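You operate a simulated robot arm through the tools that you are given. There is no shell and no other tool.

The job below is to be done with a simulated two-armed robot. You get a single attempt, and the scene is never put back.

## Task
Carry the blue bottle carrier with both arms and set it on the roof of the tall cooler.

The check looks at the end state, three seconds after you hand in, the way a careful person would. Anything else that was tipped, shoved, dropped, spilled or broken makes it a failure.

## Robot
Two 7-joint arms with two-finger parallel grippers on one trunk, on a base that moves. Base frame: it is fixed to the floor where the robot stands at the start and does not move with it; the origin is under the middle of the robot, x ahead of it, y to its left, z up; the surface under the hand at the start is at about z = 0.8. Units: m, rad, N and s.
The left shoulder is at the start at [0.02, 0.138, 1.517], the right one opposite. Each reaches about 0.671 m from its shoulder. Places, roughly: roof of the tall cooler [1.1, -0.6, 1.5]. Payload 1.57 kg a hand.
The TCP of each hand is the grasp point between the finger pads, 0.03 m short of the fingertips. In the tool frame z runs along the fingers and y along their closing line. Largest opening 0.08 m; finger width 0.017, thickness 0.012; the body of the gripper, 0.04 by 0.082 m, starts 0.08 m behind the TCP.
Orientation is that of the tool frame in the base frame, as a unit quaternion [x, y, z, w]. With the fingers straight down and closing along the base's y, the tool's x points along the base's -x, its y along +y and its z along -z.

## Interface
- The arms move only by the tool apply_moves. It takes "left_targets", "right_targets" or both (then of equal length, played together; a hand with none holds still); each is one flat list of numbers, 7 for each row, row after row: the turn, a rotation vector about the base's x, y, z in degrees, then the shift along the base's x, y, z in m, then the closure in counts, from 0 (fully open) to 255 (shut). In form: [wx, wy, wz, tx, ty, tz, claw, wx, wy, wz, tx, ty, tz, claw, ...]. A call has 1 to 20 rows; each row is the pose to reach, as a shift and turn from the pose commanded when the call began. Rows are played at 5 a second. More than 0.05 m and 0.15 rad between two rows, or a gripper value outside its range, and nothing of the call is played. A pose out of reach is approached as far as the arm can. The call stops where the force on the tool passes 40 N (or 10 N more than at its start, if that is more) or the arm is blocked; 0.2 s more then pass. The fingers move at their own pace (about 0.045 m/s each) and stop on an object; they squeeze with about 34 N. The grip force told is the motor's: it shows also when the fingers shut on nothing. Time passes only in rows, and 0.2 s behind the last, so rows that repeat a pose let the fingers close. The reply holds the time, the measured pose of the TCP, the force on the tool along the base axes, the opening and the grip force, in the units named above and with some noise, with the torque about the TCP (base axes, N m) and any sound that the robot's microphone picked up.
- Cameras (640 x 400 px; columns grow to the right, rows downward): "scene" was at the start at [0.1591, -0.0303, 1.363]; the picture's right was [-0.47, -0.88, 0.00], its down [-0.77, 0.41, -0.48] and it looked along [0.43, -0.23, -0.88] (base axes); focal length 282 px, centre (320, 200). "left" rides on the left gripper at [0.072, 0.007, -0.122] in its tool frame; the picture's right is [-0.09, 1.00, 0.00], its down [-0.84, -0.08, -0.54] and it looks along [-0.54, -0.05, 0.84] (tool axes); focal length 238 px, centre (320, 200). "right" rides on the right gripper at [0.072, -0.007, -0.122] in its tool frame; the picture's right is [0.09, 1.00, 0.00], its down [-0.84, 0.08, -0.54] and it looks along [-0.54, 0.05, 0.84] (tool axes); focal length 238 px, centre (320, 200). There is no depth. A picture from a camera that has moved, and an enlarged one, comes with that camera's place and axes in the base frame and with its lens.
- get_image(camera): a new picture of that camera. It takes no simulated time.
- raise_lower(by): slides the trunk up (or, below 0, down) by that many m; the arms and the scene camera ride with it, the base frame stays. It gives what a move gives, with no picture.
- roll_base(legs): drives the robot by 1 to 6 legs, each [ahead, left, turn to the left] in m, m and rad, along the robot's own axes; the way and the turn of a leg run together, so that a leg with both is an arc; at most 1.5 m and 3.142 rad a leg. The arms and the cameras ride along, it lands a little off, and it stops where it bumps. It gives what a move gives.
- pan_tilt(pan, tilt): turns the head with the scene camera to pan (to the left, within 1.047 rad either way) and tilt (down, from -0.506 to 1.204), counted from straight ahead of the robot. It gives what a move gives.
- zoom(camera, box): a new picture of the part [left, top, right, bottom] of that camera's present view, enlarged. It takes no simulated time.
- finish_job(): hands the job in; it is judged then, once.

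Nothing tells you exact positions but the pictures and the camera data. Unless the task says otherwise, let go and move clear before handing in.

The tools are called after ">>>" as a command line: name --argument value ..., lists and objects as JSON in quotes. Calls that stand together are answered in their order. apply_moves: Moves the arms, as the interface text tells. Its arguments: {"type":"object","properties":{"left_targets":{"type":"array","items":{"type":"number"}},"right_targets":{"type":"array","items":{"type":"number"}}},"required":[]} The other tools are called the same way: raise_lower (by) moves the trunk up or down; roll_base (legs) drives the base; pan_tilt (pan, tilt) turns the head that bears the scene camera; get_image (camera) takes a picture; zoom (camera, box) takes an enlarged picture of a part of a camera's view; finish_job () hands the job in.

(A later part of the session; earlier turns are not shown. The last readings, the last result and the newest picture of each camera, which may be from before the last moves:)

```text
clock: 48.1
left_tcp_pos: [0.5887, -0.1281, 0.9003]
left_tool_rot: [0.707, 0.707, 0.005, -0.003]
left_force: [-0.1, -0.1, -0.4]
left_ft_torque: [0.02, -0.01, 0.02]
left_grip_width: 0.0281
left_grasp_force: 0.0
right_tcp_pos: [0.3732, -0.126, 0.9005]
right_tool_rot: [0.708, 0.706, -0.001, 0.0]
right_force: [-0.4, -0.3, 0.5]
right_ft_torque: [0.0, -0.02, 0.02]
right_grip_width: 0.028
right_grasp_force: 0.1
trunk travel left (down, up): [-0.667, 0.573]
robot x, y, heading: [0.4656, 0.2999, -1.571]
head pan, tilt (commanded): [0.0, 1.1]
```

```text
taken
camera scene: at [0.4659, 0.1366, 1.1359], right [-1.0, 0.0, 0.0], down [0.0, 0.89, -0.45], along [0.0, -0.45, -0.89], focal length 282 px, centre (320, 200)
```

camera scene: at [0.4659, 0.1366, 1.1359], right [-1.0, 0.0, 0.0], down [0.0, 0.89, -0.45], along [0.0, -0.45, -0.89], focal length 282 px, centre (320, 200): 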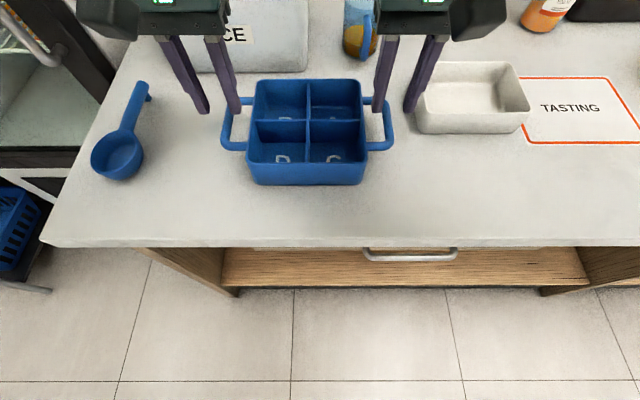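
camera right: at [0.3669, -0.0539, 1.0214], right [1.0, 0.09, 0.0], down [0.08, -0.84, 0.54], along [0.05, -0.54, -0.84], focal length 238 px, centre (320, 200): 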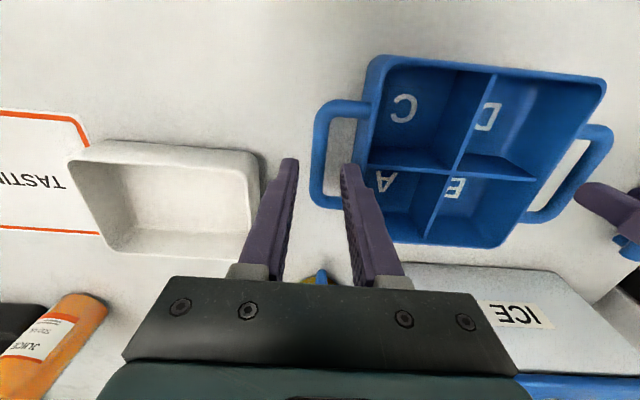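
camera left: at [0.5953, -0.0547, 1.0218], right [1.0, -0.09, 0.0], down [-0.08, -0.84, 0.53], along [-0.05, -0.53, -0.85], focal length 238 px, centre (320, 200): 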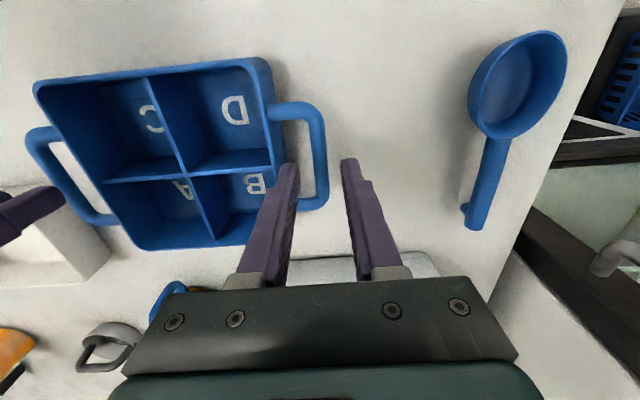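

Both finger pairs straddle their bars evenly, and the white tray is about 2 cm clear of the right outer finger. I'll descend 5 cm with force checks, then look before closing.

>>> apply_moves --left_targets '[0, 0, 0, 0, 0.001, -0.01, 166, 0, 0, 0, 0, 0.001, -0.02, 166, 0, 0, 0, 0, 0.001, -0.03, 166, 0, 0, 0, 0, 0.001, -0.04, 166, 0, 0, 0, 0, 0.001, -0.05, 166]' --right_targets '[0, 0, 0, -0.0007, -0.001, -0.01, 166, 0, 0, 0, -0.0007, -0.001, -0.02, 166, 0, 0, 0, -0.0007, -0.001, -0.03, 166, 0, 0, 0, -0.0007, -0.001, -0.04, 166, 0, 0, 0, -0.0007, -0.001, -0.05, 166]'

>>> get_image --camera "left"

>>> get_image --camera "right"

>>> zoom --camera "scene" --box '[180, 40, 440, 200]'

```text
clock: 49.3
left_tcp_pos: [0.5898, -0.1158, 0.8567]
left_tool_rot: [0.708, 0.707, 0.004, -0.002]
left_force: [-0.4, -0.1, -0.1]
left_ft_torque: [-0.02, -0.01, -0.02]
left_grip_width: 0.028
left_grasp_force: 0.1
left hand out of reach, approached as far as the arm can: row 4, 5
right_tcp_pos: [0.3685, -0.1127, 0.8582]
right_tool_rot: [0.708, 0.706, 0.0, -0.001]
right_force: [-0.5, -0.3, 0.5]
right_ft_torque: [-0.01, 0.03, -0.03]
right_grip_width: 0.0279
right_grasp_force: 0.0
right hand out of reach, approached as far as the arm can: row 2, 3, 4, 5
trunk travel left (down, up): [-0.667, 0.573]
robot x, y, heading: [0.4621, 0.3, -1.573]
head pan, tilt (commanded): [0.0, 1.1]
```

```text
taken
camera left: at [0.5975, -0.0436, 0.9791], right [1.0, -0.09, 0.0], down [-0.08, -0.84, 0.53], along [-0.05, -0.53, -0.85], focal length 238 px, centre (320, 200)
```

left: 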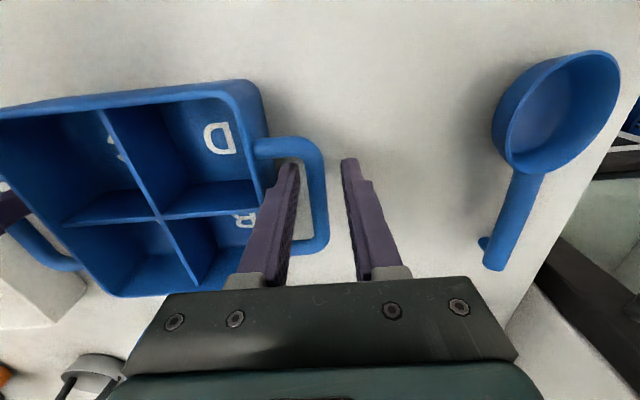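

```text
taken
camera right: at [0.3623, -0.0391, 0.9797], right [1.0, 0.09, 0.0], down [0.08, -0.84, 0.54], along [0.05, -0.54, -0.84], focal length 238 px, centre (320, 200)
```

right: 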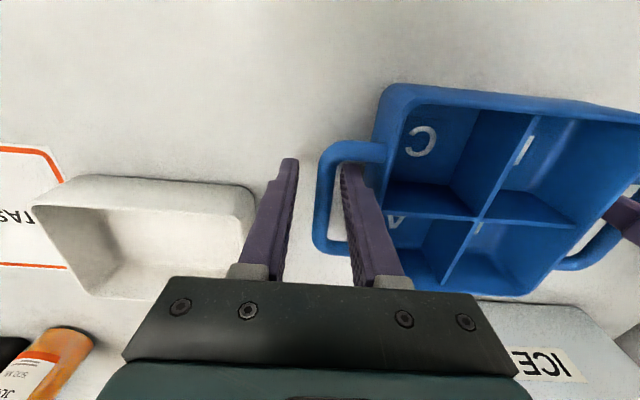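

```text
2.46 times, centred on (310, 120) of scene
camera zoom: at [0.4659, 0.1366, 1.1359], right [-1.0, 0.0, 0.0], down [0.0, 0.89, -0.45], along [0.0, -0.45, -0.89], focal length 694 px, centre (345, 397)
```

zoom: 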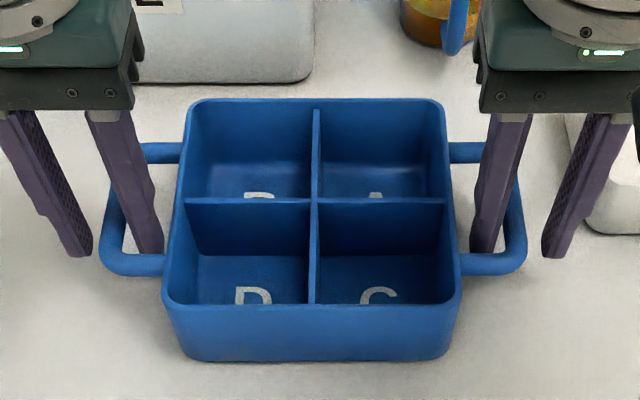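

The arms ran to their reach limit and the hands drifted about 1 cm, though nothing touched. I'll lift the hands relative to the shoulders, recentre, and come down with the trunk instead.

>>> apply_moves --left_targets '[0, 0, 0, 0, 0, 0.02, 166, 0, 0, 0, 0, 0, 0.04, 166, 0, 0, 0, -0.0006, -0.006, 0.06, 166, 0, 0, 0, -0.0012, -0.011, 0.08, 166, 0, 0, 0, -0.0012, -0.011, 0.1, 166, 0, 0, 0, -0.0012, -0.011, 0.1, 166]' --right_targets '[0, 0, 0, 0, 0, 0.02, 166, 0, 0, 0, 0, 0, 0.04, 166, 0, 0, 0, 0.002, -0.007, 0.06, 166, 0, 0, 0, 0.0037, -0.0143, 0.08, 166, 0, 0, 0, 0.0037, -0.0143, 0.099, 166, 0, 0, 0, 0.0037, -0.0143, 0.099, 166]'

```text
clock: 50.7
left_tcp_pos: [0.5867, -0.1542, 0.9473]
left_tool_rot: [0.707, 0.707, 0.005, -0.002]
left_force: [-0.1, 0.2, 1.0]
left_ft_torque: [-0.04, -0.01, 0.04]
left_grip_width: 0.0279
left_grasp_force: 0.0
left hand out of reach, approached as far as the arm can: row 1, 2, 3, 4, 5, 6
right_tcp_pos: [0.3722, -0.1276, 0.9576]
right_tool_rot: [0.708, 0.706, 0.0, -0.001]
right_force: [0.6, 0.9, -0.1]
right_ft_torque: [0.01, 0.01, 0.01]
right_grip_width: 0.0275
right_grasp_force: 0.0
trunk travel left (down, up): [-0.667, 0.573]
robot x, y, heading: [0.465, 0.2982, -1.573]
head pan, tilt (commanded): [0.0, 1.1]
```

The right hand landed where I asked, but the left is off in y. I'll nudge it back and see how it behaves.

>>> apply_moves --left_targets '[0, 0, 0, 0.0005, 0.007, 0.003, 166, 0, 0, 0, 0.001, 0.014, 0.006, 166, 0, 0, 0, 0.0015, 0.021, 0.009, 166, 0, 0, 0, 0.0019, 0.027, 0.01, 166]'

>>> pan_tilt --pan 0.7 --tilt 0.8

>>> get_image --camera "scene"

>>> get_image --camera "left"

>>> get_image --camera "right"

```text
clock: 51.7
left_tcp_pos: [0.5861, -0.1531, 0.9496]
left_tool_rot: [0.707, 0.707, 0.005, -0.002]
left_force: [0.5, 0.1, 0.1]
left_ft_torque: [0.03, 0.03, 0.01]
left_grip_width: 0.028
left_grasp_force: 0.0
left hand out of reach, approached as far as the arm can: row 1, 2, 3, 4
right_tcp_pos: [0.3727, -0.1269, 0.9581]
right_tool_rot: [0.708, 0.706, -0.001, -0.001]
right_force: [-0.4, -0.2, 0.6]
right_ft_torque: [-0.01, -0.01, -0.02]
right_grip_width: 0.028
right_grasp_force: 0.0
trunk travel left (down, up): [-0.667, 0.573]
robot x, y, heading: [0.4629, 0.3015, -1.571]
head pan, tilt (commanded): [0.0, 1.1]
```

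```text
clock: 52.8
left_tcp_pos: [0.585, -0.1532, 0.9487]
left_tool_rot: [0.706, 0.708, 0.006, -0.003]
left_force: [0.2, 0.4, 0.5]
left_ft_torque: [0.02, -0.02, 0.03]
left_grip_width: 0.0278
left_grasp_force: 0.0
right_tcp_pos: [0.3727, -0.1278, 0.9583]
right_tool_rot: [0.708, 0.707, -0.001, 0.0]
right_force: [-0.6, 0.0, 0.2]
right_ft_torque: [-0.01, 0.0, 0.02]
right_grip_width: 0.028
right_grasp_force: 0.1
trunk travel left (down, up): [-0.667, 0.573]
robot x, y, heading: [0.4637, 0.2991, -1.573]
head pan, tilt (commanded): [0.7, 0.799]
```

```text
taken
camera scene: at [0.5178, 0.1379, 1.1576], right [-0.77, -0.64, 0.0], down [-0.46, 0.55, -0.7], along [0.45, -0.53, -0.72], focal length 282 px, centre (320, 200)
```

scene: 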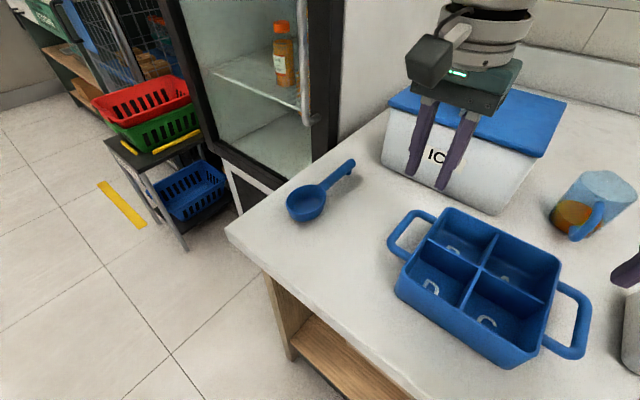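

```text
taken
camera left: at [0.5925, -0.082, 1.0713], right [1.0, -0.09, 0.0], down [-0.08, -0.84, 0.53], along [-0.05, -0.53, -0.85], focal length 238 px, centre (320, 200)
```

left: 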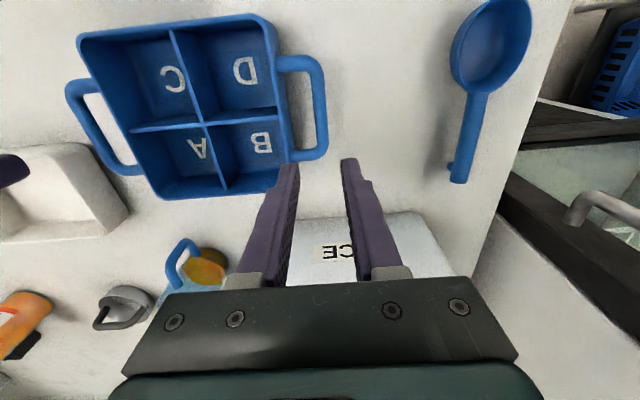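

```text
taken
camera right: at [0.3658, -0.054, 1.0788], right [1.0, 0.09, 0.0], down [0.08, -0.84, 0.54], along [0.05, -0.54, -0.84], focal length 238 px, centre (320, 200)
```

right: 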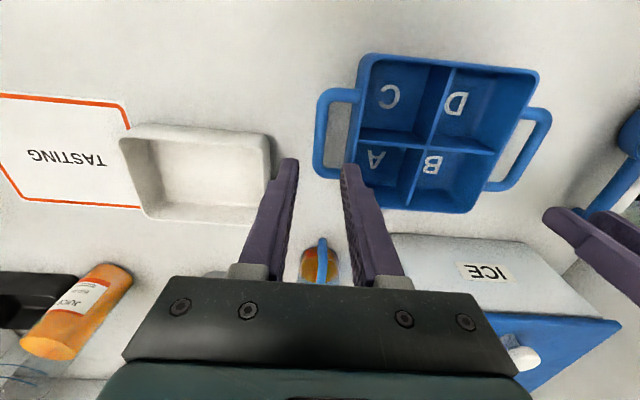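

The left arm seems held at a joint limit after the descent. The space above is clear, so I'll lift and retract it to free it, then come back.

>>> apply_moves --left_targets '[0, 0, 0, 0, 0.01, 0.03, 166, 0, 0, 0, 0, 0.02, 0.06, 166, 0, 0, 0, 0, 0.04, 0.09, 166, 0, 0, 0, 0, 0.06, 0.12, 166, 0, 0, 0, 0, 0.08, 0.15, 166, 0, 0, 0, 0, 0.1, 0.15, 166, 0, 0, 0, 0, 0.12, 0.15, 166]'

>>> pan_tilt --pan 0.9 --tilt 0.3

>>> get_image --camera "scene"

```text
clock: 54.4
left_tcp_pos: [0.561, -0.1637, 1.0955]
left_tool_rot: [0.706, 0.708, 0.013, -0.011]
left_force: [-0.9, -0.4, 0.4]
left_ft_torque: [-0.01, 0.01, -0.01]
left_grip_width: 0.0279
left_grasp_force: 0.1
left hand out of reach, approached as far as the arm can: row 1, 2, 3, 4, 5, 6, 7
right_tcp_pos: [0.3721, -0.1269, 0.9581]
right_tool_rot: [0.708, 0.706, -0.001, 0.0]
right_force: [-0.4, -0.1, 0.9]
right_ft_torque: [0.02, 0.0, 0.0]
right_grip_width: 0.0281
right_grasp_force: 0.0
trunk travel left (down, up): [-0.667, 0.573]
robot x, y, heading: [0.4622, 0.3, -1.57]
head pan, tilt (commanded): [0.7, 0.799]
```

```text
clock: 55.3
left_tcp_pos: [0.5594, -0.1638, 1.0945]
left_tool_rot: [0.707, 0.707, 0.013, -0.01]
left_force: [-0.2, 0.3, 0.0]
left_ft_torque: [0.01, 0.0, -0.02]
left_grip_width: 0.0281
left_grasp_force: 0.1
right_tcp_pos: [0.3716, -0.1276, 0.9571]
right_tool_rot: [0.707, 0.707, -0.002, -0.001]
right_force: [0.4, 0.1, 1.0]
right_ft_torque: [0.01, 0.02, -0.02]
right_grip_width: 0.0277
right_grasp_force: 0.1
trunk travel left (down, up): [-0.667, 0.573]
robot x, y, heading: [0.4649, 0.2986, -1.571]
head pan, tilt (commanded): [0.901, 0.3]
```

```text
taken
camera scene: at [0.539, 0.1416, 1.2019], right [-0.62, -0.78, 0.0], down [-0.23, 0.18, -0.95], along [0.75, -0.6, -0.3], focal length 282 px, centre (320, 200)
```

scene: 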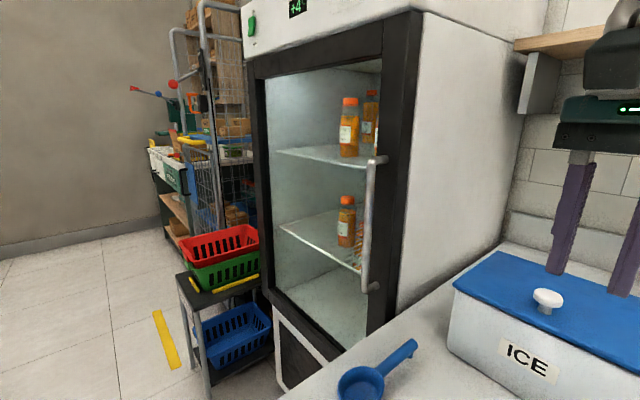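

The left hand can't retract from this posture, so I need to see how the arm is folded.

>>> pan_tilt --pan 0.6 --tilt -0.2

>>> get_image --camera "scene"

>>> pan_tilt --pan 0.0 --tilt 0.2

>>> get_image --camera "scene"

>>> pan_tilt --pan -0.6 --tilt -0.2

>>> get_image --camera "scene"

```text
clock: 56.2
left_tcp_pos: [0.5593, -0.1644, 1.0946]
left_tool_rot: [0.707, 0.707, 0.012, -0.01]
left_force: [0.4, -0.2, 0.0]
left_ft_torque: [0.01, -0.01, 0.01]
left_grip_width: 0.0278
left_grasp_force: 0.0
right_tcp_pos: [0.3718, -0.1275, 0.9578]
right_tool_rot: [0.707, 0.707, 0.0, -0.001]
right_force: [0.5, -0.1, 0.1]
right_ft_torque: [-0.03, -0.01, -0.01]
right_grip_width: 0.0276
right_grasp_force: 0.0
trunk travel left (down, up): [-0.667, 0.573]
robot x, y, heading: [0.4653, 0.3005, -1.572]
head pan, tilt (commanded): [0.6, -0.201]
```

```text
taken
camera scene: at [0.5129, 0.131, 1.2471], right [-0.83, -0.56, 0.0], down [0.11, -0.16, -0.98], along [0.55, -0.81, 0.2], focal length 282 px, centre (320, 200)
```

scene: 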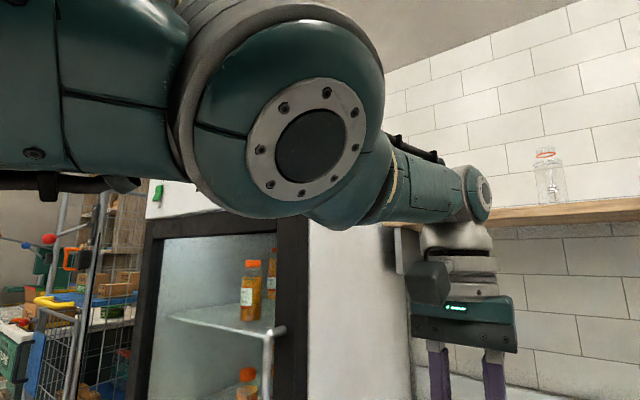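

```text
clock: 57.2
left_tcp_pos: [0.5583, -0.1623, 1.0957]
left_tool_rot: [0.708, 0.706, 0.013, -0.009]
left_force: [-0.3, -0.3, 0.8]
left_ft_torque: [0.0, 0.0, 0.01]
left_grip_width: 0.0279
left_grasp_force: 0.1
right_tcp_pos: [0.372, -0.1272, 0.9575]
right_tool_rot: [0.707, 0.707, 0.0, -0.001]
right_force: [0.1, 0.5, -0.9]
right_ft_torque: [0.01, 0.04, 0.0]
right_grip_width: 0.0277
right_grasp_force: 0.0
trunk travel left (down, up): [-0.667, 0.573]
robot x, y, heading: [0.4693, 0.2983, -1.574]
head pan, tilt (commanded): [0.0, 0.201]
```

```text
taken
camera scene: at [0.4659, 0.1066, 1.2113], right [-1.0, 0.0, 0.0], down [0.0, 0.2, -0.98], along [0.0, -0.98, -0.2], focal length 282 px, centre (320, 200)
```

scene: 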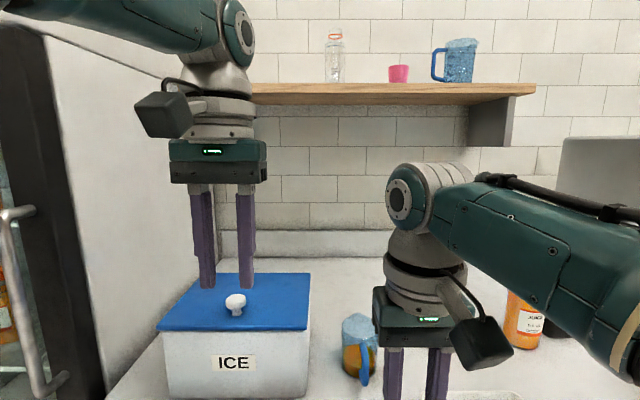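

```text
clock: 58.2
left_tcp_pos: [0.559, -0.1639, 1.0956]
left_tool_rot: [0.708, 0.706, 0.013, -0.01]
left_force: [-0.2, -0.3, 0.3]
left_ft_torque: [0.02, 0.0, -0.04]
left_grip_width: 0.0278
left_grasp_force: 0.0
right_tcp_pos: [0.3716, -0.1265, 0.9574]
right_tool_rot: [0.708, 0.706, -0.001, -0.001]
right_force: [0.8, -0.7, 0.3]
right_ft_torque: [-0.02, -0.02, 0.0]
right_grip_width: 0.0279
right_grasp_force: 0.0
trunk travel left (down, up): [-0.667, 0.573]
robot x, y, heading: [0.4634, 0.3007, -1.572]
head pan, tilt (commanded): [-0.6, -0.201]
```

```text
taken
camera scene: at [0.4189, 0.1312, 1.2471], right [-0.82, 0.57, 0.0], down [-0.11, -0.16, -0.98], along [-0.56, -0.81, 0.2], focal length 282 px, centre (320, 200)
```

scene: 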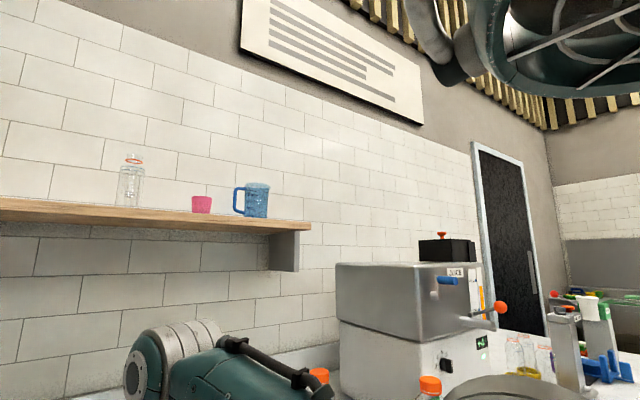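

The left arm is stretched dead straight: shoulder to wrist stays at about 0.447 m, which is its limit. So 0.41 m ahead with the hands pointing down was too far. I'll raise the trunk clear of everything, fold the left elbow by moving down and inward, then bring the base closer.

>>> raise_lower --by 0.35

>>> apply_moves --left_targets '[0, 0, 0, 0, 0.01, -0.03, 166, 0, 0, 0, 0, 0.025, -0.06, 166, 0, 0, 0, 0, 0.04, -0.09, 166, 0, 0, 0, 0, 0.06, -0.12, 166, 0, 0, 0, 0, 0.08, -0.15, 166, 0, 0, 0, 0, 0.1, -0.18, 166, 0, 0, 0, 0, 0.13, -0.2, 166, 0, 0, 0, 0, 0.16, -0.2, 166]'

```text
clock: 61.6
left_tcp_pos: [0.5596, -0.164, 1.4455]
left_tool_rot: [0.708, 0.706, 0.013, -0.01]
left_force: [-0.9, -0.1, 0.7]
left_ft_torque: [-0.01, -0.01, -0.01]
left_grip_width: 0.0278
left_grasp_force: 0.1
right_tcp_pos: [0.3717, -0.1273, 1.3085]
right_tool_rot: [0.708, 0.707, -0.001, -0.001]
right_force: [-0.5, 0.3, 0.6]
right_ft_torque: [0.01, -0.02, -0.02]
right_grip_width: 0.028
right_grasp_force: 0.1
trunk travel left (down, up): [-1.017, 0.223]
robot x, y, heading: [0.4652, 0.2979, -1.575]
head pan, tilt (commanded): [-0.6, -0.201]
```

```text
clock: 63.4
left_tcp_pos: [0.527, -0.0967, 1.2039]
left_tool_rot: [0.707, 0.707, 0.006, -0.002]
left_force: [0.9, -0.5, 0.3]
left_ft_torque: [0.0, 0.0, -0.02]
left_grip_width: 0.028
left_grasp_force: 0.0
left hand out of reach, approached as far as the arm can: row 1, 2, 3, 4, 5, 6, 7, 8
right_tcp_pos: [0.3715, -0.1275, 1.3072]
right_tool_rot: [0.708, 0.706, -0.001, -0.001]
right_force: [-0.9, 0.3, -0.1]
right_ft_torque: [0.01, 0.03, 0.01]
right_grip_width: 0.0277
right_grasp_force: 0.0
trunk travel left (down, up): [-1.017, 0.223]
robot x, y, heading: [0.4579, 0.2965, -1.567]
head pan, tilt (commanded): [-0.6, -0.201]
```

>>> pan_tilt --pan 0.6 --tilt 0.2

>>> get_image --camera "scene"

>>> apply_moves --left_targets '[0, 0, 0, 0.01, 0.02, 0, 166, 0, 0, 0, 0.02, 0.04, 0, 166, 0, 0, 0, 0.03, 0.06, 0, 166, 0, 0, 0, 0.04, 0.08, 0, 166, 0, 0, 0, 0.05, 0.1, 0, 166]'

>>> get_image --camera "scene"

```text
clock: 64.8
left_tcp_pos: [0.5279, -0.096, 1.2065]
left_tool_rot: [0.707, 0.707, 0.005, -0.003]
left_force: [0.3, -0.1, -0.4]
left_ft_torque: [0.01, 0.0, 0.01]
left_grip_width: 0.0282
left_grasp_force: 0.1
right_tcp_pos: [0.373, -0.1275, 1.3061]
right_tool_rot: [0.708, 0.707, -0.001, -0.001]
right_force: [-0.1, 0.9, -0.5]
right_ft_torque: [-0.02, 0.01, 0.0]
right_grip_width: 0.028
right_grasp_force: 0.0
trunk travel left (down, up): [-1.017, 0.223]
robot x, y, heading: [0.4657, 0.3025, -1.571]
head pan, tilt (commanded): [0.6, 0.201]
```

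```text
taken
camera scene: at [0.5176, 0.1222, 1.5618], right [-0.83, -0.55, 0.0], down [-0.11, 0.16, -0.98], along [0.54, -0.82, -0.19], focal length 282 px, centre (320, 200)
```

scene: 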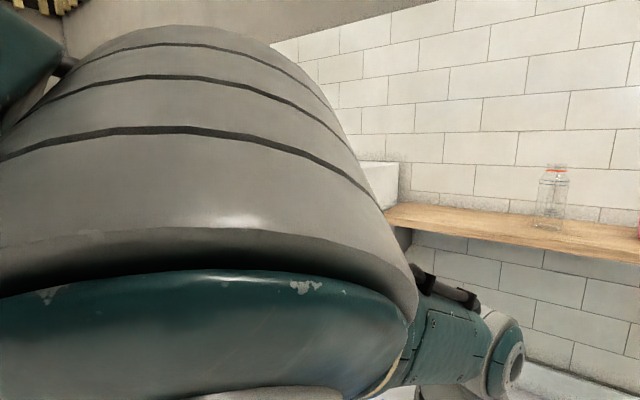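

```text
clock: 66.0
left_tcp_pos: [0.5511, -0.0722, 1.1588]
left_tool_rot: [0.707, 0.708, 0.005, -0.003]
left_force: [0.8, -0.4, -0.4]
left_ft_torque: [-0.01, 0.01, -0.02]
left_grip_width: 0.028
left_grasp_force: 0.1
left hand out of reach, approached as far as the arm can: row 1, 2, 3, 4, 5
right_tcp_pos: [0.3719, -0.127, 1.3073]
right_tool_rot: [0.707, 0.707, -0.001, 0.0]
right_force: [0.1, 1.2, 0.3]
right_ft_torque: [-0.04, 0.01, -0.01]
right_grip_width: 0.028
right_grasp_force: 0.0
trunk travel left (down, up): [-1.017, 0.223]
robot x, y, heading: [0.4619, 0.3033, -1.568]
head pan, tilt (commanded): [0.6, 0.201]
```

```text
taken
camera scene: at [0.5185, 0.1227, 1.5613], right [-0.83, -0.56, 0.0], down [-0.11, 0.16, -0.98], along [0.55, -0.81, -0.2], focal length 282 px, centre (320, 200)
```

scene: 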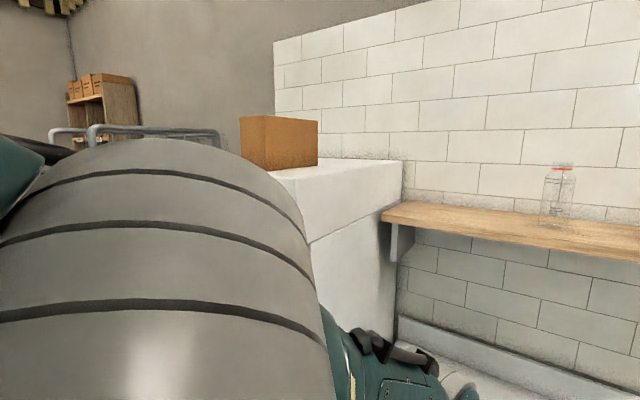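

The left elbow is still stuck straight. It needs to bend sideways, with the elbow outward and the hand moving inward. I'll shift the right hand out of the way first, then swing the left hand inward to fold the elbow.

>>> apply_moves --right_targets '[0, 0, 0, -0.025, 0.015, 0, 166, 0, 0, 0, -0.05, 0.03, 0, 166, 0, 0, 0, -0.075, 0.045, 0, 166, 0, 0, 0, -0.1, 0.06, 0, 166, 0, 0, 0, -0.125, 0.07, 0, 166, 0, 0, 0, -0.15, 0.08, 0, 166]'

>>> apply_moves --left_targets '[0, 0, 0, -0.025, 0, 0, 166, 0, 0, 0, -0.05, 0, 0, 166, 0, 0, 0, -0.075, 0.005, 0, 166, 0, 0, 0, -0.1, 0.01, 0, 166, 0, 0, 0, -0.12, 0.02, 0, 166, 0, 0, 0, -0.12, 0.04, 0, 166, 0, 0, 0, -0.12, 0.06, 0, 166, 0, 0, 0, -0.12, 0.08, 0, 166]'

```text
clock: 67.4
left_tcp_pos: [0.5518, -0.0735, 1.1581]
left_tool_rot: [0.707, 0.707, 0.005, -0.003]
left_force: [0.4, 0.0, -0.3]
left_ft_torque: [0.04, 0.05, 0.01]
left_grip_width: 0.028
left_grasp_force: 0.2
right_tcp_pos: [0.2227, -0.0441, 1.3083]
right_tool_rot: [0.707, 0.707, -0.001, -0.001]
right_force: [0.0, -0.2, 0.1]
right_ft_torque: [0.0, 0.0, 0.0]
right_grip_width: 0.0277
right_grasp_force: 0.1
trunk travel left (down, up): [-1.017, 0.223]
robot x, y, heading: [0.466, 0.3021, -1.574]
head pan, tilt (commanded): [0.6, 0.201]
```

```text
clock: 69.2
left_tcp_pos: [0.4512, -0.0023, 1.1539]
left_tool_rot: [0.698, 0.716, 0.016, 0.011]
left_force: [-0.5, 0.7, 0.7]
left_ft_torque: [-0.01, 0.04, 0.02]
left_grip_width: 0.0281
left_grasp_force: 0.0
left hand out of reach, approached as far as the arm can: row 1, 2, 3, 4, 5, 6, 7
right_tcp_pos: [0.2218, -0.0448, 1.309]
right_tool_rot: [0.708, 0.706, -0.001, -0.001]
right_force: [0.2, 0.2, 0.2]
right_ft_torque: [-0.02, -0.01, 0.0]
right_grip_width: 0.0278
right_grasp_force: 0.1
trunk travel left (down, up): [-1.017, 0.223]
robot x, y, heading: [0.4622, 0.2973, -1.569]
head pan, tilt (commanded): [0.6, 0.201]
```

That worked: the left elbow has folded and the last row was reached normally. I'll bring the hand to a home-like pose.

>>> apply_moves --left_targets '[0, 0, 0, 0.005, 0.01, 0.02, 166, 0, 0, 0, 0.01, 0.02, 0.04, 166, 0, 0, 0, 0.015, 0.03, 0.06, 166, 0, 0, 0, 0.02, 0.045, 0.08, 166, 0, 0, 0, 0.025, 0.06, 0.1, 166, 0, 0, 0, 0.03, 0.06, 0.11, 166, 0, 0, 0, 0.03, 0.06, 0.11, 166]'

>>> pan_tilt --pan 0.0 --tilt 0.5

>>> get_image --camera "scene"

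```text
clock: 70.8
left_tcp_pos: [0.4605, 0.0635, 1.2701]
left_tool_rot: [0.707, 0.707, 0.006, -0.003]
left_force: [-0.6, 0.5, -0.3]
left_ft_torque: [-0.02, 0.02, 0.03]
left_grip_width: 0.0281
left_grasp_force: 0.1
right_tcp_pos: [0.2216, -0.0441, 1.3098]
right_tool_rot: [0.708, 0.706, -0.001, -0.001]
right_force: [0.5, -0.2, 0.2]
right_ft_torque: [-0.01, -0.03, 0.0]
right_grip_width: 0.0281
right_grasp_force: 0.1
trunk travel left (down, up): [-1.017, 0.223]
robot x, y, heading: [0.4667, 0.3003, -1.573]
head pan, tilt (commanded): [0.6, 0.201]
```

```text
clock: 71.8
left_tcp_pos: [0.461, 0.0642, 1.2693]
left_tool_rot: [0.707, 0.707, 0.005, -0.001]
left_force: [-0.6, -0.1, -0.3]
left_ft_torque: [0.02, -0.02, -0.01]
left_grip_width: 0.0281
left_grasp_force: 0.2
right_tcp_pos: [0.2219, -0.044, 1.3087]
right_tool_rot: [0.708, 0.707, 0.0, -0.001]
right_force: [0.1, -0.5, 0.2]
right_ft_torque: [-0.02, 0.0, 0.02]
right_grip_width: 0.0278
right_grasp_force: 0.1
trunk travel left (down, up): [-1.017, 0.223]
robot x, y, heading: [0.4652, 0.2997, -1.574]
head pan, tilt (commanded): [0.0, 0.499]
```

```text
taken
camera scene: at [0.4659, 0.1088, 1.5336], right [-1.0, 0.0, 0.0], down [0.0, 0.48, -0.88], along [0.0, -0.88, -0.48], focal length 282 px, centre (320, 200)
```

scene: 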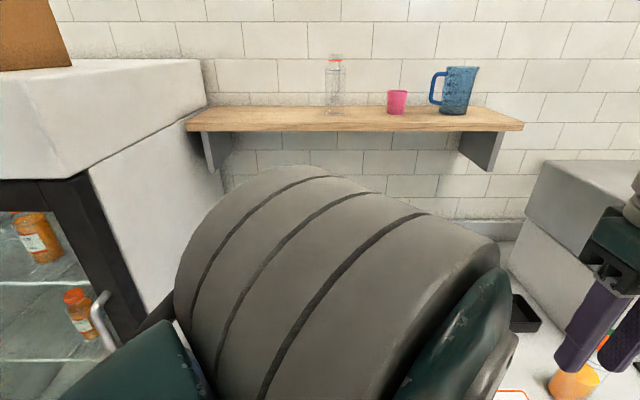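

The left arm is back in its original style of posture. I'll check how the right arm is folded.

>>> pan_tilt --pan -0.8 --tilt 0.4

>>> get_image --camera "scene"

>>> get_image --camera "right"

>>> get_image --camera "left"

```text
clock: 73.0
left_tcp_pos: [0.4622, 0.0639, 1.2689]
left_tool_rot: [0.707, 0.707, 0.004, -0.002]
left_force: [0.5, 0.8, -0.1]
left_ft_torque: [0.01, 0.01, 0.0]
left_grip_width: 0.0282
left_grasp_force: 0.2
right_tcp_pos: [0.2216, -0.0447, 1.3082]
right_tool_rot: [0.707, 0.707, -0.001, -0.001]
right_force: [-0.4, 0.4, 0.3]
right_ft_torque: [0.02, 0.03, 0.01]
right_grip_width: 0.028
right_grasp_force: 0.0
trunk travel left (down, up): [-1.017, 0.223]
robot x, y, heading: [0.4623, 0.2986, -1.573]
head pan, tilt (commanded): [-0.799, 0.4]
```

```text
taken
camera scene: at [0.3995, 0.1353, 1.5427], right [-0.7, 0.72, 0.0], down [0.28, 0.27, -0.92], along [-0.66, -0.64, -0.39], focal length 282 px, centre (320, 200)
```

scene: 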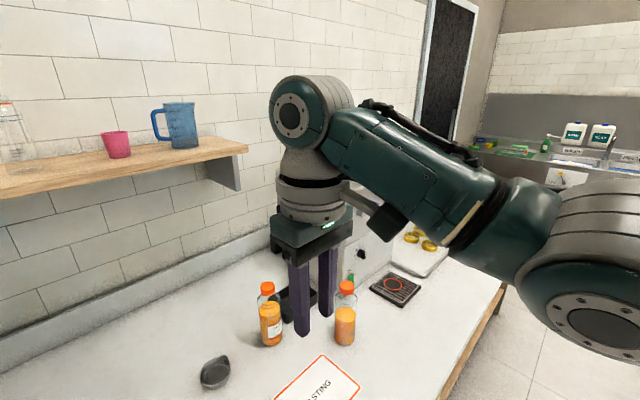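

```text
taken
camera right: at [0.2158, 0.0284, 1.43], right [1.0, 0.09, 0.0], down [0.08, -0.84, 0.54], along [0.05, -0.54, -0.84], focal length 238 px, centre (320, 200)
```

right: 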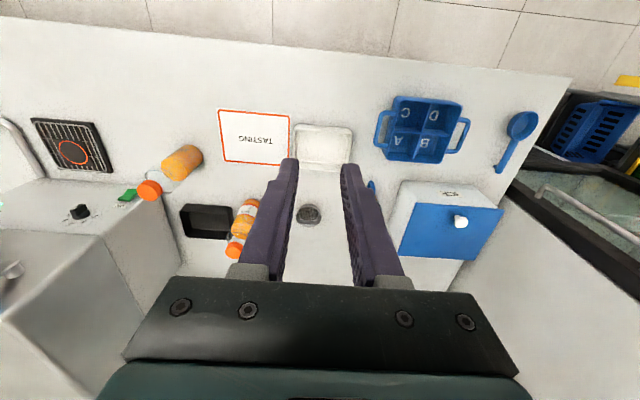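

```text
taken
camera left: at [0.4678, 0.1355, 1.3921], right [1.0, -0.09, 0.0], down [-0.08, -0.84, 0.53], along [-0.05, -0.53, -0.85], focal length 238 px, centre (320, 200)
```

left: 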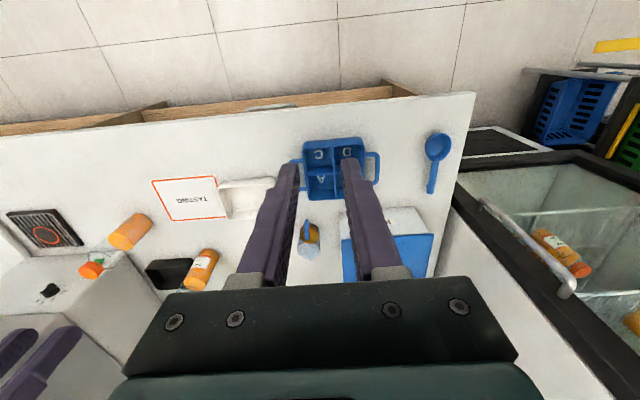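

Both arms are in workable postures. I'll move the base 12 cm closer, so the carrier ends up about 0.31 m ahead and well inside reach, then place both hands over the bars again.

>>> roll_base --legs '[[0.12, 0.016, 0]]'

>>> apply_moves --left_targets '[0, 0, 0, 0.015, -0.01, 0.002, 166, 0, 0, 0, 0.03, -0.02, 0.004, 166, 0, 0, 0, 0.045, -0.03, 0.006, 166, 0, 0, 0, 0.06, -0.04, 0.008, 166, 0, 0, 0, 0.075, -0.05, 0.01, 166, 0, 0, 0, 0.09, -0.06, 0.012, 166, 0, 0, 0, 0.1, -0.065, 0.015, 166, 0, 0, 0, 0.11, -0.07, 0.02, 166, 0, 0, 0, 0.11, -0.07, 0.02, 166]' --right_targets '[0, 0, 0, 0.015, 0.004, -0.002, 166, 0, 0, 0, 0.03, 0.008, -0.004, 166, 0, 0, 0, 0.047, 0.012, -0.006, 166, 0, 0, 0, 0.064, 0.016, -0.008, 166, 0, 0, 0, 0.081, 0.02, -0.01, 166, 0, 0, 0, 0.1, 0.025, -0.012, 166, 0, 0, 0, 0.117, 0.03, -0.015, 166, 0, 0, 0, 0.134, 0.036, -0.018, 166, 0, 0, 0, 0.134, 0.036, -0.018, 166]'

```text
clock: 74.2
left_tcp_pos: [0.4749, -0.0545, 1.2704]
left_tool_rot: [0.708, 0.706, 0.005, -0.003]
left_force: [0.7, -0.4, 0.4]
left_ft_torque: [0.01, -0.02, -0.02]
left_grip_width: 0.0279
left_grasp_force: 0.0
right_tcp_pos: [0.2357, -0.163, 1.3082]
right_tool_rot: [0.709, 0.705, 0.0, -0.001]
right_force: [-0.8, -0.4, -0.9]
right_ft_torque: [0.0, 0.0, 0.02]
right_grip_width: 0.028
right_grasp_force: 0.1
trunk travel left (down, up): [-1.017, 0.223]
robot x, y, heading: [0.4827, 0.1829, -1.577]
head pan, tilt (commanded): [-0.799, 0.4]
```

```text
clock: 76.2
left_tcp_pos: [0.5855, -0.125, 1.29]
left_tool_rot: [0.708, 0.706, 0.006, -0.003]
left_force: [-0.1, 0.7, 0.3]
left_ft_torque: [0.01, 0.0, -0.02]
left_grip_width: 0.0278
left_grasp_force: 0.0
right_tcp_pos: [0.3712, -0.1273, 1.2912]
right_tool_rot: [0.709, 0.705, -0.001, 0.0]
right_force: [0.8, 0.9, 0.0]
right_ft_torque: [0.0, -0.02, 0.01]
right_grip_width: 0.028
right_grasp_force: 0.1
trunk travel left (down, up): [-1.017, 0.223]
robot x, y, heading: [0.4789, 0.1785, -1.576]
head pan, tilt (commanded): [-0.799, 0.4]
```

Both hands reached over the bars with margin this time. I'll trim the alignment slightly and lower with the trunk in stages.

>>> apply_moves --left_targets '[-0.7, 0.2, 0.2, 0.003, -0.002, 0.001, 166, -0.7, 0.2, 0.2, 0.003, -0.002, 0.001, 166]' --right_targets '[0, 0, 0.3, 0.001, 0, 0, 166, 0, 0, 0.3, 0.001, 0, 0, 166]'

>>> raise_lower --by -0.28

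>>> raise_lower --by -0.1

>>> pan_tilt --pan 0.0 --tilt 0.9

>>> get_image --camera "scene"

>>> get_image --camera "left"

>>> get_image --camera "right"

```text
clock: 76.8
left_tcp_pos: [0.5901, -0.1268, 1.2909]
left_tool_rot: [0.707, 0.707, -0.001, 0.001]
left_force: [0.2, 0.2, 0.5]
left_ft_torque: [0.03, 0.03, -0.01]
left_grip_width: 0.028
left_grasp_force: 0.0
right_tcp_pos: [0.3723, -0.1278, 1.2922]
right_tool_rot: [0.707, 0.707, -0.001, 0.0]
right_force: [-0.3, 0.4, -0.1]
right_ft_torque: [0.01, 0.02, 0.01]
right_grip_width: 0.0279
right_grasp_force: 0.0
trunk travel left (down, up): [-1.017, 0.223]
robot x, y, heading: [0.4804, 0.1763, -1.573]
head pan, tilt (commanded): [-0.799, 0.4]
```

```text
clock: 79.6
left_tcp_pos: [0.5892, -0.1259, 1.0103]
left_tool_rot: [0.707, 0.707, 0.0, 0.0]
left_force: [-0.2, 0.0, 0.1]
left_ft_torque: [0.02, -0.01, 0.01]
left_grip_width: 0.028
left_grasp_force: 0.1
right_tcp_pos: [0.3714, -0.1268, 1.012]
right_tool_rot: [0.707, 0.707, 0.0, -0.001]
right_force: [-0.7, -0.8, -0.1]
right_ft_torque: [-0.01, -0.04, -0.03]
right_grip_width: 0.0281
right_grasp_force: 0.1
trunk travel left (down, up): [-0.737, 0.503]
robot x, y, heading: [0.4828, 0.1786, -1.573]
head pan, tilt (commanded): [-0.799, 0.4]
```

```text
clock: 81.0
left_tcp_pos: [0.5876, -0.1265, 0.9113]
left_tool_rot: [0.707, 0.707, -0.001, 0.0]
left_force: [-0.2, -1.2, 0.3]
left_ft_torque: [0.02, 0.02, -0.01]
left_grip_width: 0.0279
left_grasp_force: 0.2
right_tcp_pos: [0.3724, -0.1273, 0.9108]
right_tool_rot: [0.707, 0.707, 0.0, -0.001]
right_force: [-0.2, 0.0, 0.3]
right_ft_torque: [0.01, -0.04, -0.01]
right_grip_width: 0.0278
right_grasp_force: 0.1
trunk travel left (down, up): [-0.637, 0.603]
robot x, y, heading: [0.4783, 0.1791, -1.58]
head pan, tilt (commanded): [-0.799, 0.4]
```

```text
clock: 82.1
left_tcp_pos: [0.5891, -0.1264, 0.9114]
left_tool_rot: [0.707, 0.707, 0.0, 0.001]
left_force: [-0.4, 0.5, 0.0]
left_ft_torque: [0.03, 0.05, -0.01]
left_grip_width: 0.0277
left_grasp_force: 0.1
right_tcp_pos: [0.3718, -0.1257, 0.9124]
right_tool_rot: [0.707, 0.707, -0.001, -0.001]
right_force: [0.3, 1.1, 0.1]
right_ft_torque: [-0.01, -0.01, -0.01]
right_grip_width: 0.0279
right_grasp_force: 0.0
trunk travel left (down, up): [-0.637, 0.603]
robot x, y, heading: [0.479, 0.1817, -1.581]
head pan, tilt (commanded): [0.0, 0.901]
```

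```text
taken
camera scene: at [0.4809, 0.0052, 1.1198], right [-1.0, 0.01, 0.0], down [0.0, 0.78, -0.62], along [0.0, -0.62, -0.78], focal length 282 px, centre (320, 200)
```

scene: 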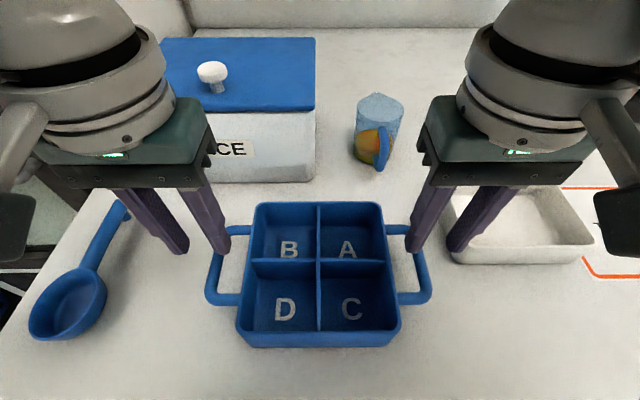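

```text
taken
camera left: at [0.5963, -0.0538, 1.0323], right [1.0, -0.09, 0.0], down [-0.08, -0.84, 0.54], along [-0.05, -0.54, -0.84], focal length 238 px, centre (320, 200)
```

left: 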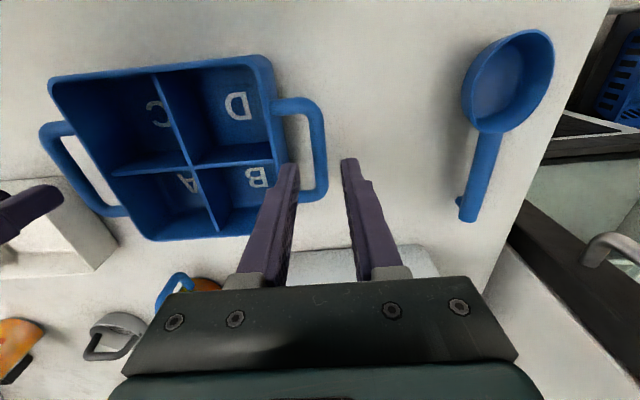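

```text
taken
camera right: at [0.3655, -0.0542, 1.0323], right [1.0, 0.09, 0.0], down [0.08, -0.84, 0.54], along [0.05, -0.54, -0.84], focal length 238 px, centre (320, 200)
```

right: 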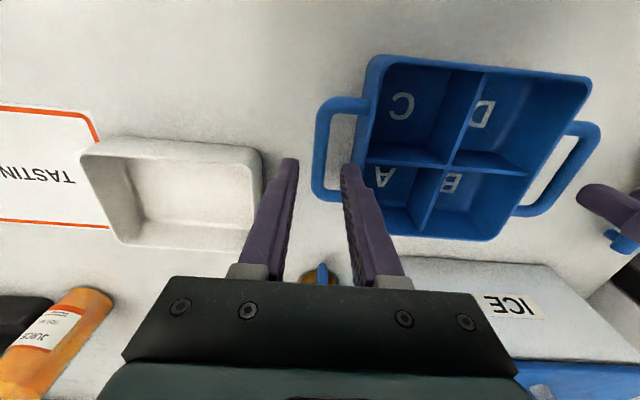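

Alignment is within about 1 mm on both bars. I'll lower the last 6 cm with the trunk.

>>> raise_lower --by -0.04

>>> raise_lower --by -0.021

>>> get_image --camera "scene"

>>> get_image --camera "left"

>>> get_image --camera "right"

```text
clock: 82.9
left_tcp_pos: [0.5898, -0.1277, 0.8716]
left_tool_rot: [0.706, 0.708, 0.0, -0.001]
left_force: [-0.1, -0.9, -0.7]
left_ft_torque: [0.01, -0.01, -0.01]
left_grip_width: 0.0281
left_grasp_force: 0.0
right_tcp_pos: [0.3726, -0.1272, 0.8713]
right_tool_rot: [0.708, 0.707, -0.001, -0.001]
right_force: [0.1, 0.0, 0.5]
right_ft_torque: [0.01, -0.01, 0.01]
right_grip_width: 0.028
right_grasp_force: 0.0
trunk travel left (down, up): [-0.597, 0.643]
robot x, y, heading: [0.4821, 0.1821, -1.579]
head pan, tilt (commanded): [0.0, 0.901]
```

```text
clock: 83.6
left_tcp_pos: [0.5891, -0.1267, 0.85]
left_tool_rot: [0.707, 0.707, 0.0, 0.0]
left_force: [0.4, 0.3, -0.3]
left_ft_torque: [0.0, -0.01, -0.03]
left_grip_width: 0.0279
left_grasp_force: 0.1
right_tcp_pos: [0.3724, -0.1278, 0.8504]
right_tool_rot: [0.707, 0.707, 0.0, -0.001]
right_force: [0.0, -0.9, -0.7]
right_ft_torque: [0.0, 0.01, 0.01]
right_grip_width: 0.0279
right_grasp_force: 0.0
trunk travel left (down, up): [-0.576, 0.664]
robot x, y, heading: [0.4764, 0.1806, -1.576]
head pan, tilt (commanded): [0.0, 0.901]
```

```text
taken
camera scene: at [0.481, 0.0052, 1.0587], right [-1.0, 0.01, 0.0], down [0.0, 0.78, -0.62], along [0.0, -0.62, -0.78], focal length 282 px, centre (320, 200)
```

scene: 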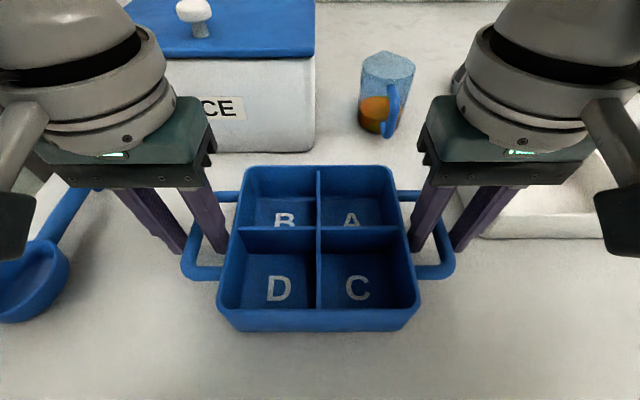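

```text
taken
camera left: at [0.5963, -0.0539, 0.9713], right [1.0, -0.09, 0.0], down [-0.08, -0.84, 0.54], along [-0.05, -0.54, -0.84], focal length 238 px, centre (320, 200)
```

left: 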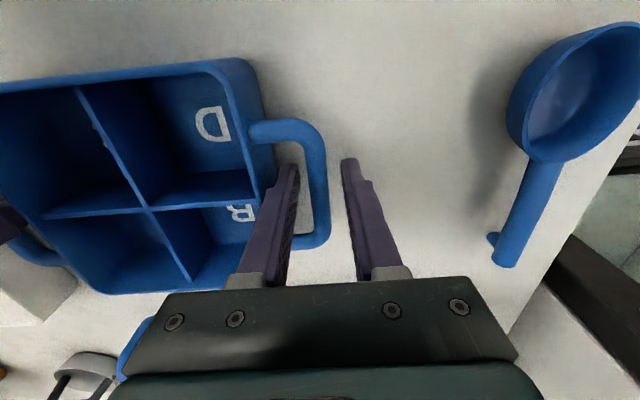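

```text
taken
camera right: at [0.3655, -0.0542, 0.9713], right [1.0, 0.09, 0.0], down [0.08, -0.84, 0.54], along [0.05, -0.54, -0.84], focal length 238 px, centre (320, 200)
```

right: 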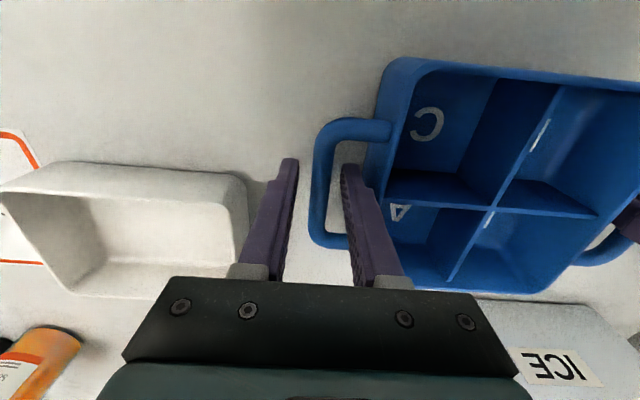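

Both inner fingers are in the gaps between bar and wall, and the forces are nil. Closing both grippers.

>>> apply_moves --left_targets '[0, 0, 0, 0, 0, 0, 200, 0, 0, 0, 0, 0, 0, 255, 0, 0, 0, 0, 0, 0, 255, 0, 0, 0, 0, 0, 0, 255, 0, 0, 0, 0, 0, 0, 255]' --right_targets '[0, 0, 0, 0, 0, 0, 200, 0, 0, 0, 0, 0, 0, 255, 0, 0, 0, 0, 0, 0, 255, 0, 0, 0, 0, 0, 0, 255, 0, 0, 0, 0, 0, 0, 255]'

>>> get_image --camera "scene"

>>> get_image --camera "left"

>>> get_image --camera "right"

```text
clock: 84.8
left_tcp_pos: [0.5878, -0.1275, 0.8492]
left_tool_rot: [0.708, 0.706, -0.002, 0.0]
left_force: [-19.7, -0.1, 0.3]
left_ft_torque: [-0.02, 0.12, 0.34]
left_grip_width: 0.0115
left_grasp_force: 29.1
right_tcp_pos: [0.3729, -0.1276, 0.8503]
right_tool_rot: [0.706, 0.708, 0.001, 0.001]
right_force: [20.4, -0.1, 0.5]
right_ft_torque: [0.0, -0.11, -0.36]
right_grip_width: 0.0115
right_grasp_force: 29.4
trunk travel left (down, up): [-0.576, 0.664]
robot x, y, heading: [0.4795, 0.1784, -1.576]
head pan, tilt (commanded): [0.0, 0.901]
```

```text
taken
camera scene: at [0.481, 0.0053, 1.0587], right [-1.0, 0.01, 0.0], down [0.0, 0.78, -0.62], along [0.0, -0.62, -0.78], focal length 282 px, centre (320, 200)
```

scene: 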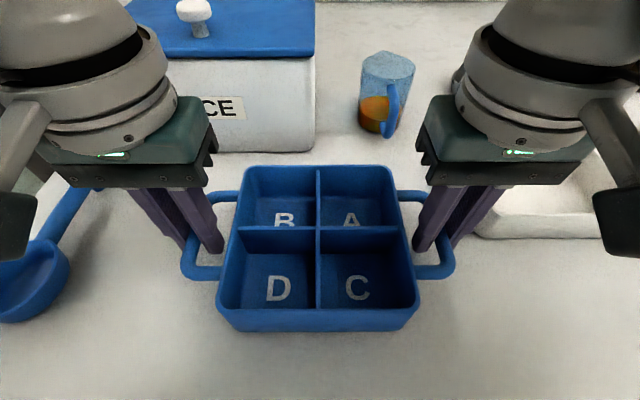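

```text
taken
camera left: at [0.5955, -0.0536, 0.9714], right [1.0, -0.09, 0.0], down [-0.08, -0.84, 0.54], along [-0.05, -0.54, -0.84], focal length 238 px, centre (320, 200)
```

left: 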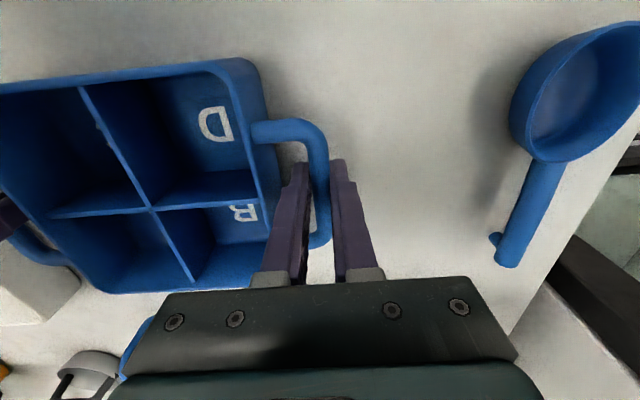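

```text
taken
camera right: at [0.3663, -0.0539, 0.9714], right [1.0, 0.09, 0.0], down [0.08, -0.84, 0.54], along [0.05, -0.54, -0.84], focal length 238 px, centre (320, 200)
```

right: 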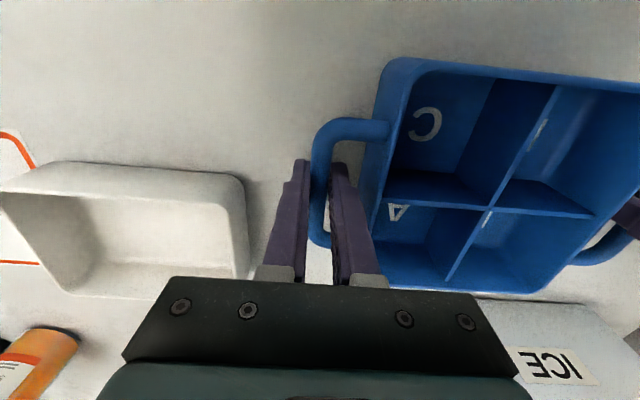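

Both bars are gripped (11.5 mm wide, about 29 N), but the arms pull against each other with about 20 N. I'll bring the hands slightly closer together to relieve that.

>>> apply_moves --left_targets '[0, 0, 0, -0.001, 0, 0, 255, 0, 0, 0, -0.001, 0, 0, 255]' --right_targets '[0, 0, 0, 0.001, 0, 0, 255, 0, 0, 0, 0.001, 0, 0, 255]'

```text
clock: 85.4
left_tcp_pos: [0.5873, -0.1271, 0.8485]
left_tool_rot: [0.708, 0.707, 0.0, -0.001]
left_force: [-17.7, -0.6, 0.0]
left_ft_torque: [0.01, 0.11, 0.25]
left_grip_width: 0.0113
left_grasp_force: 28.8
right_tcp_pos: [0.3744, -0.1268, 0.8508]
right_tool_rot: [0.707, 0.707, -0.001, 0.0]
right_force: [18.0, 0.0, 1.3]
right_ft_torque: [0.02, -0.13, -0.31]
right_grip_width: 0.0115
right_grasp_force: 28.3
trunk travel left (down, up): [-0.576, 0.664]
robot x, y, heading: [0.4835, 0.18, -1.574]
head pan, tilt (commanded): [0.0, 0.901]
```

>>> apply_moves --left_targets '[0, 0, 0, -0.001, 0, 0, 255, 0, 0, 0, -0.002, 0, 0, 255, 0, 0, 0, -0.002, 0, 0, 255]' --right_targets '[0, 0, 0, 0.001, 0, 0, 255, 0, 0, 0, 0.002, 0, 0, 255, 0, 0, 0, 0.002, 0, 0, 255]'

>>> zoom --camera "left" --box '[240, 100, 400, 200]'

>>> zoom --camera "right" --box '[240, 100, 400, 200]'

```text
clock: 86.2
left_tcp_pos: [0.5872, -0.1259, 0.8491]
left_tool_rot: [0.706, 0.708, 0.002, 0.001]
left_force: [5.1, 2.3, 8.1]
left_ft_torque: [-0.04, -0.02, 0.23]
left_grip_width: 0.0112
left_grasp_force: 28.0
right_tcp_pos: [0.3743, -0.1264, 0.8501]
right_tool_rot: [0.708, 0.706, -0.003, -0.002]
right_force: [-3.9, 2.8, 6.7]
right_ft_torque: [-0.2, 0.03, -0.25]
right_grip_width: 0.0111
right_grasp_force: 28.9
trunk travel left (down, up): [-0.576, 0.664]
robot x, y, heading: [0.481, 0.1826, -1.574]
head pan, tilt (commanded): [0.0, 0.901]
```

```text
4.00 times, centred on (320, 150) of left
camera zoom: at [0.5938, -0.0539, 0.9714], right [1.0, -0.09, 0.01], down [-0.08, -0.84, 0.54], along [-0.04, -0.54, -0.84], focal length 953 px, centre (320, 400)
```

zoom: 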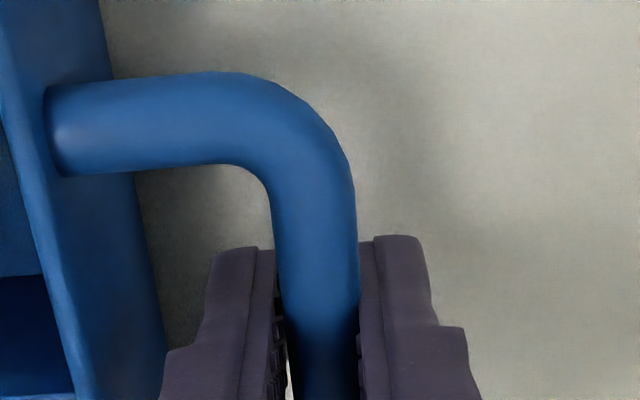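

```text
4.00 times, centred on (320, 150) of right
camera zoom: at [0.3679, -0.0543, 0.9714], right [1.0, 0.09, -0.01], down [0.08, -0.84, 0.54], along [0.04, -0.54, -0.84], focal length 953 px, centre (320, 400)
```

zoom: 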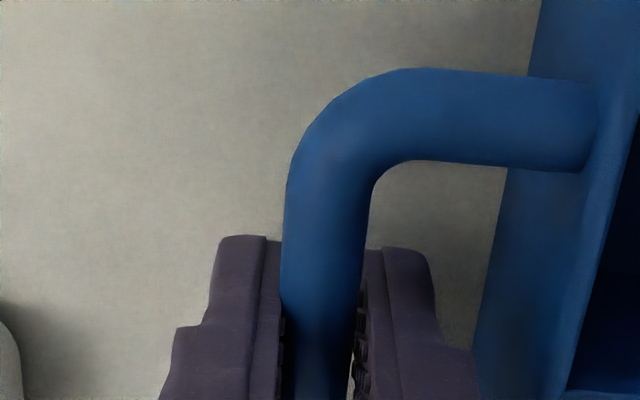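

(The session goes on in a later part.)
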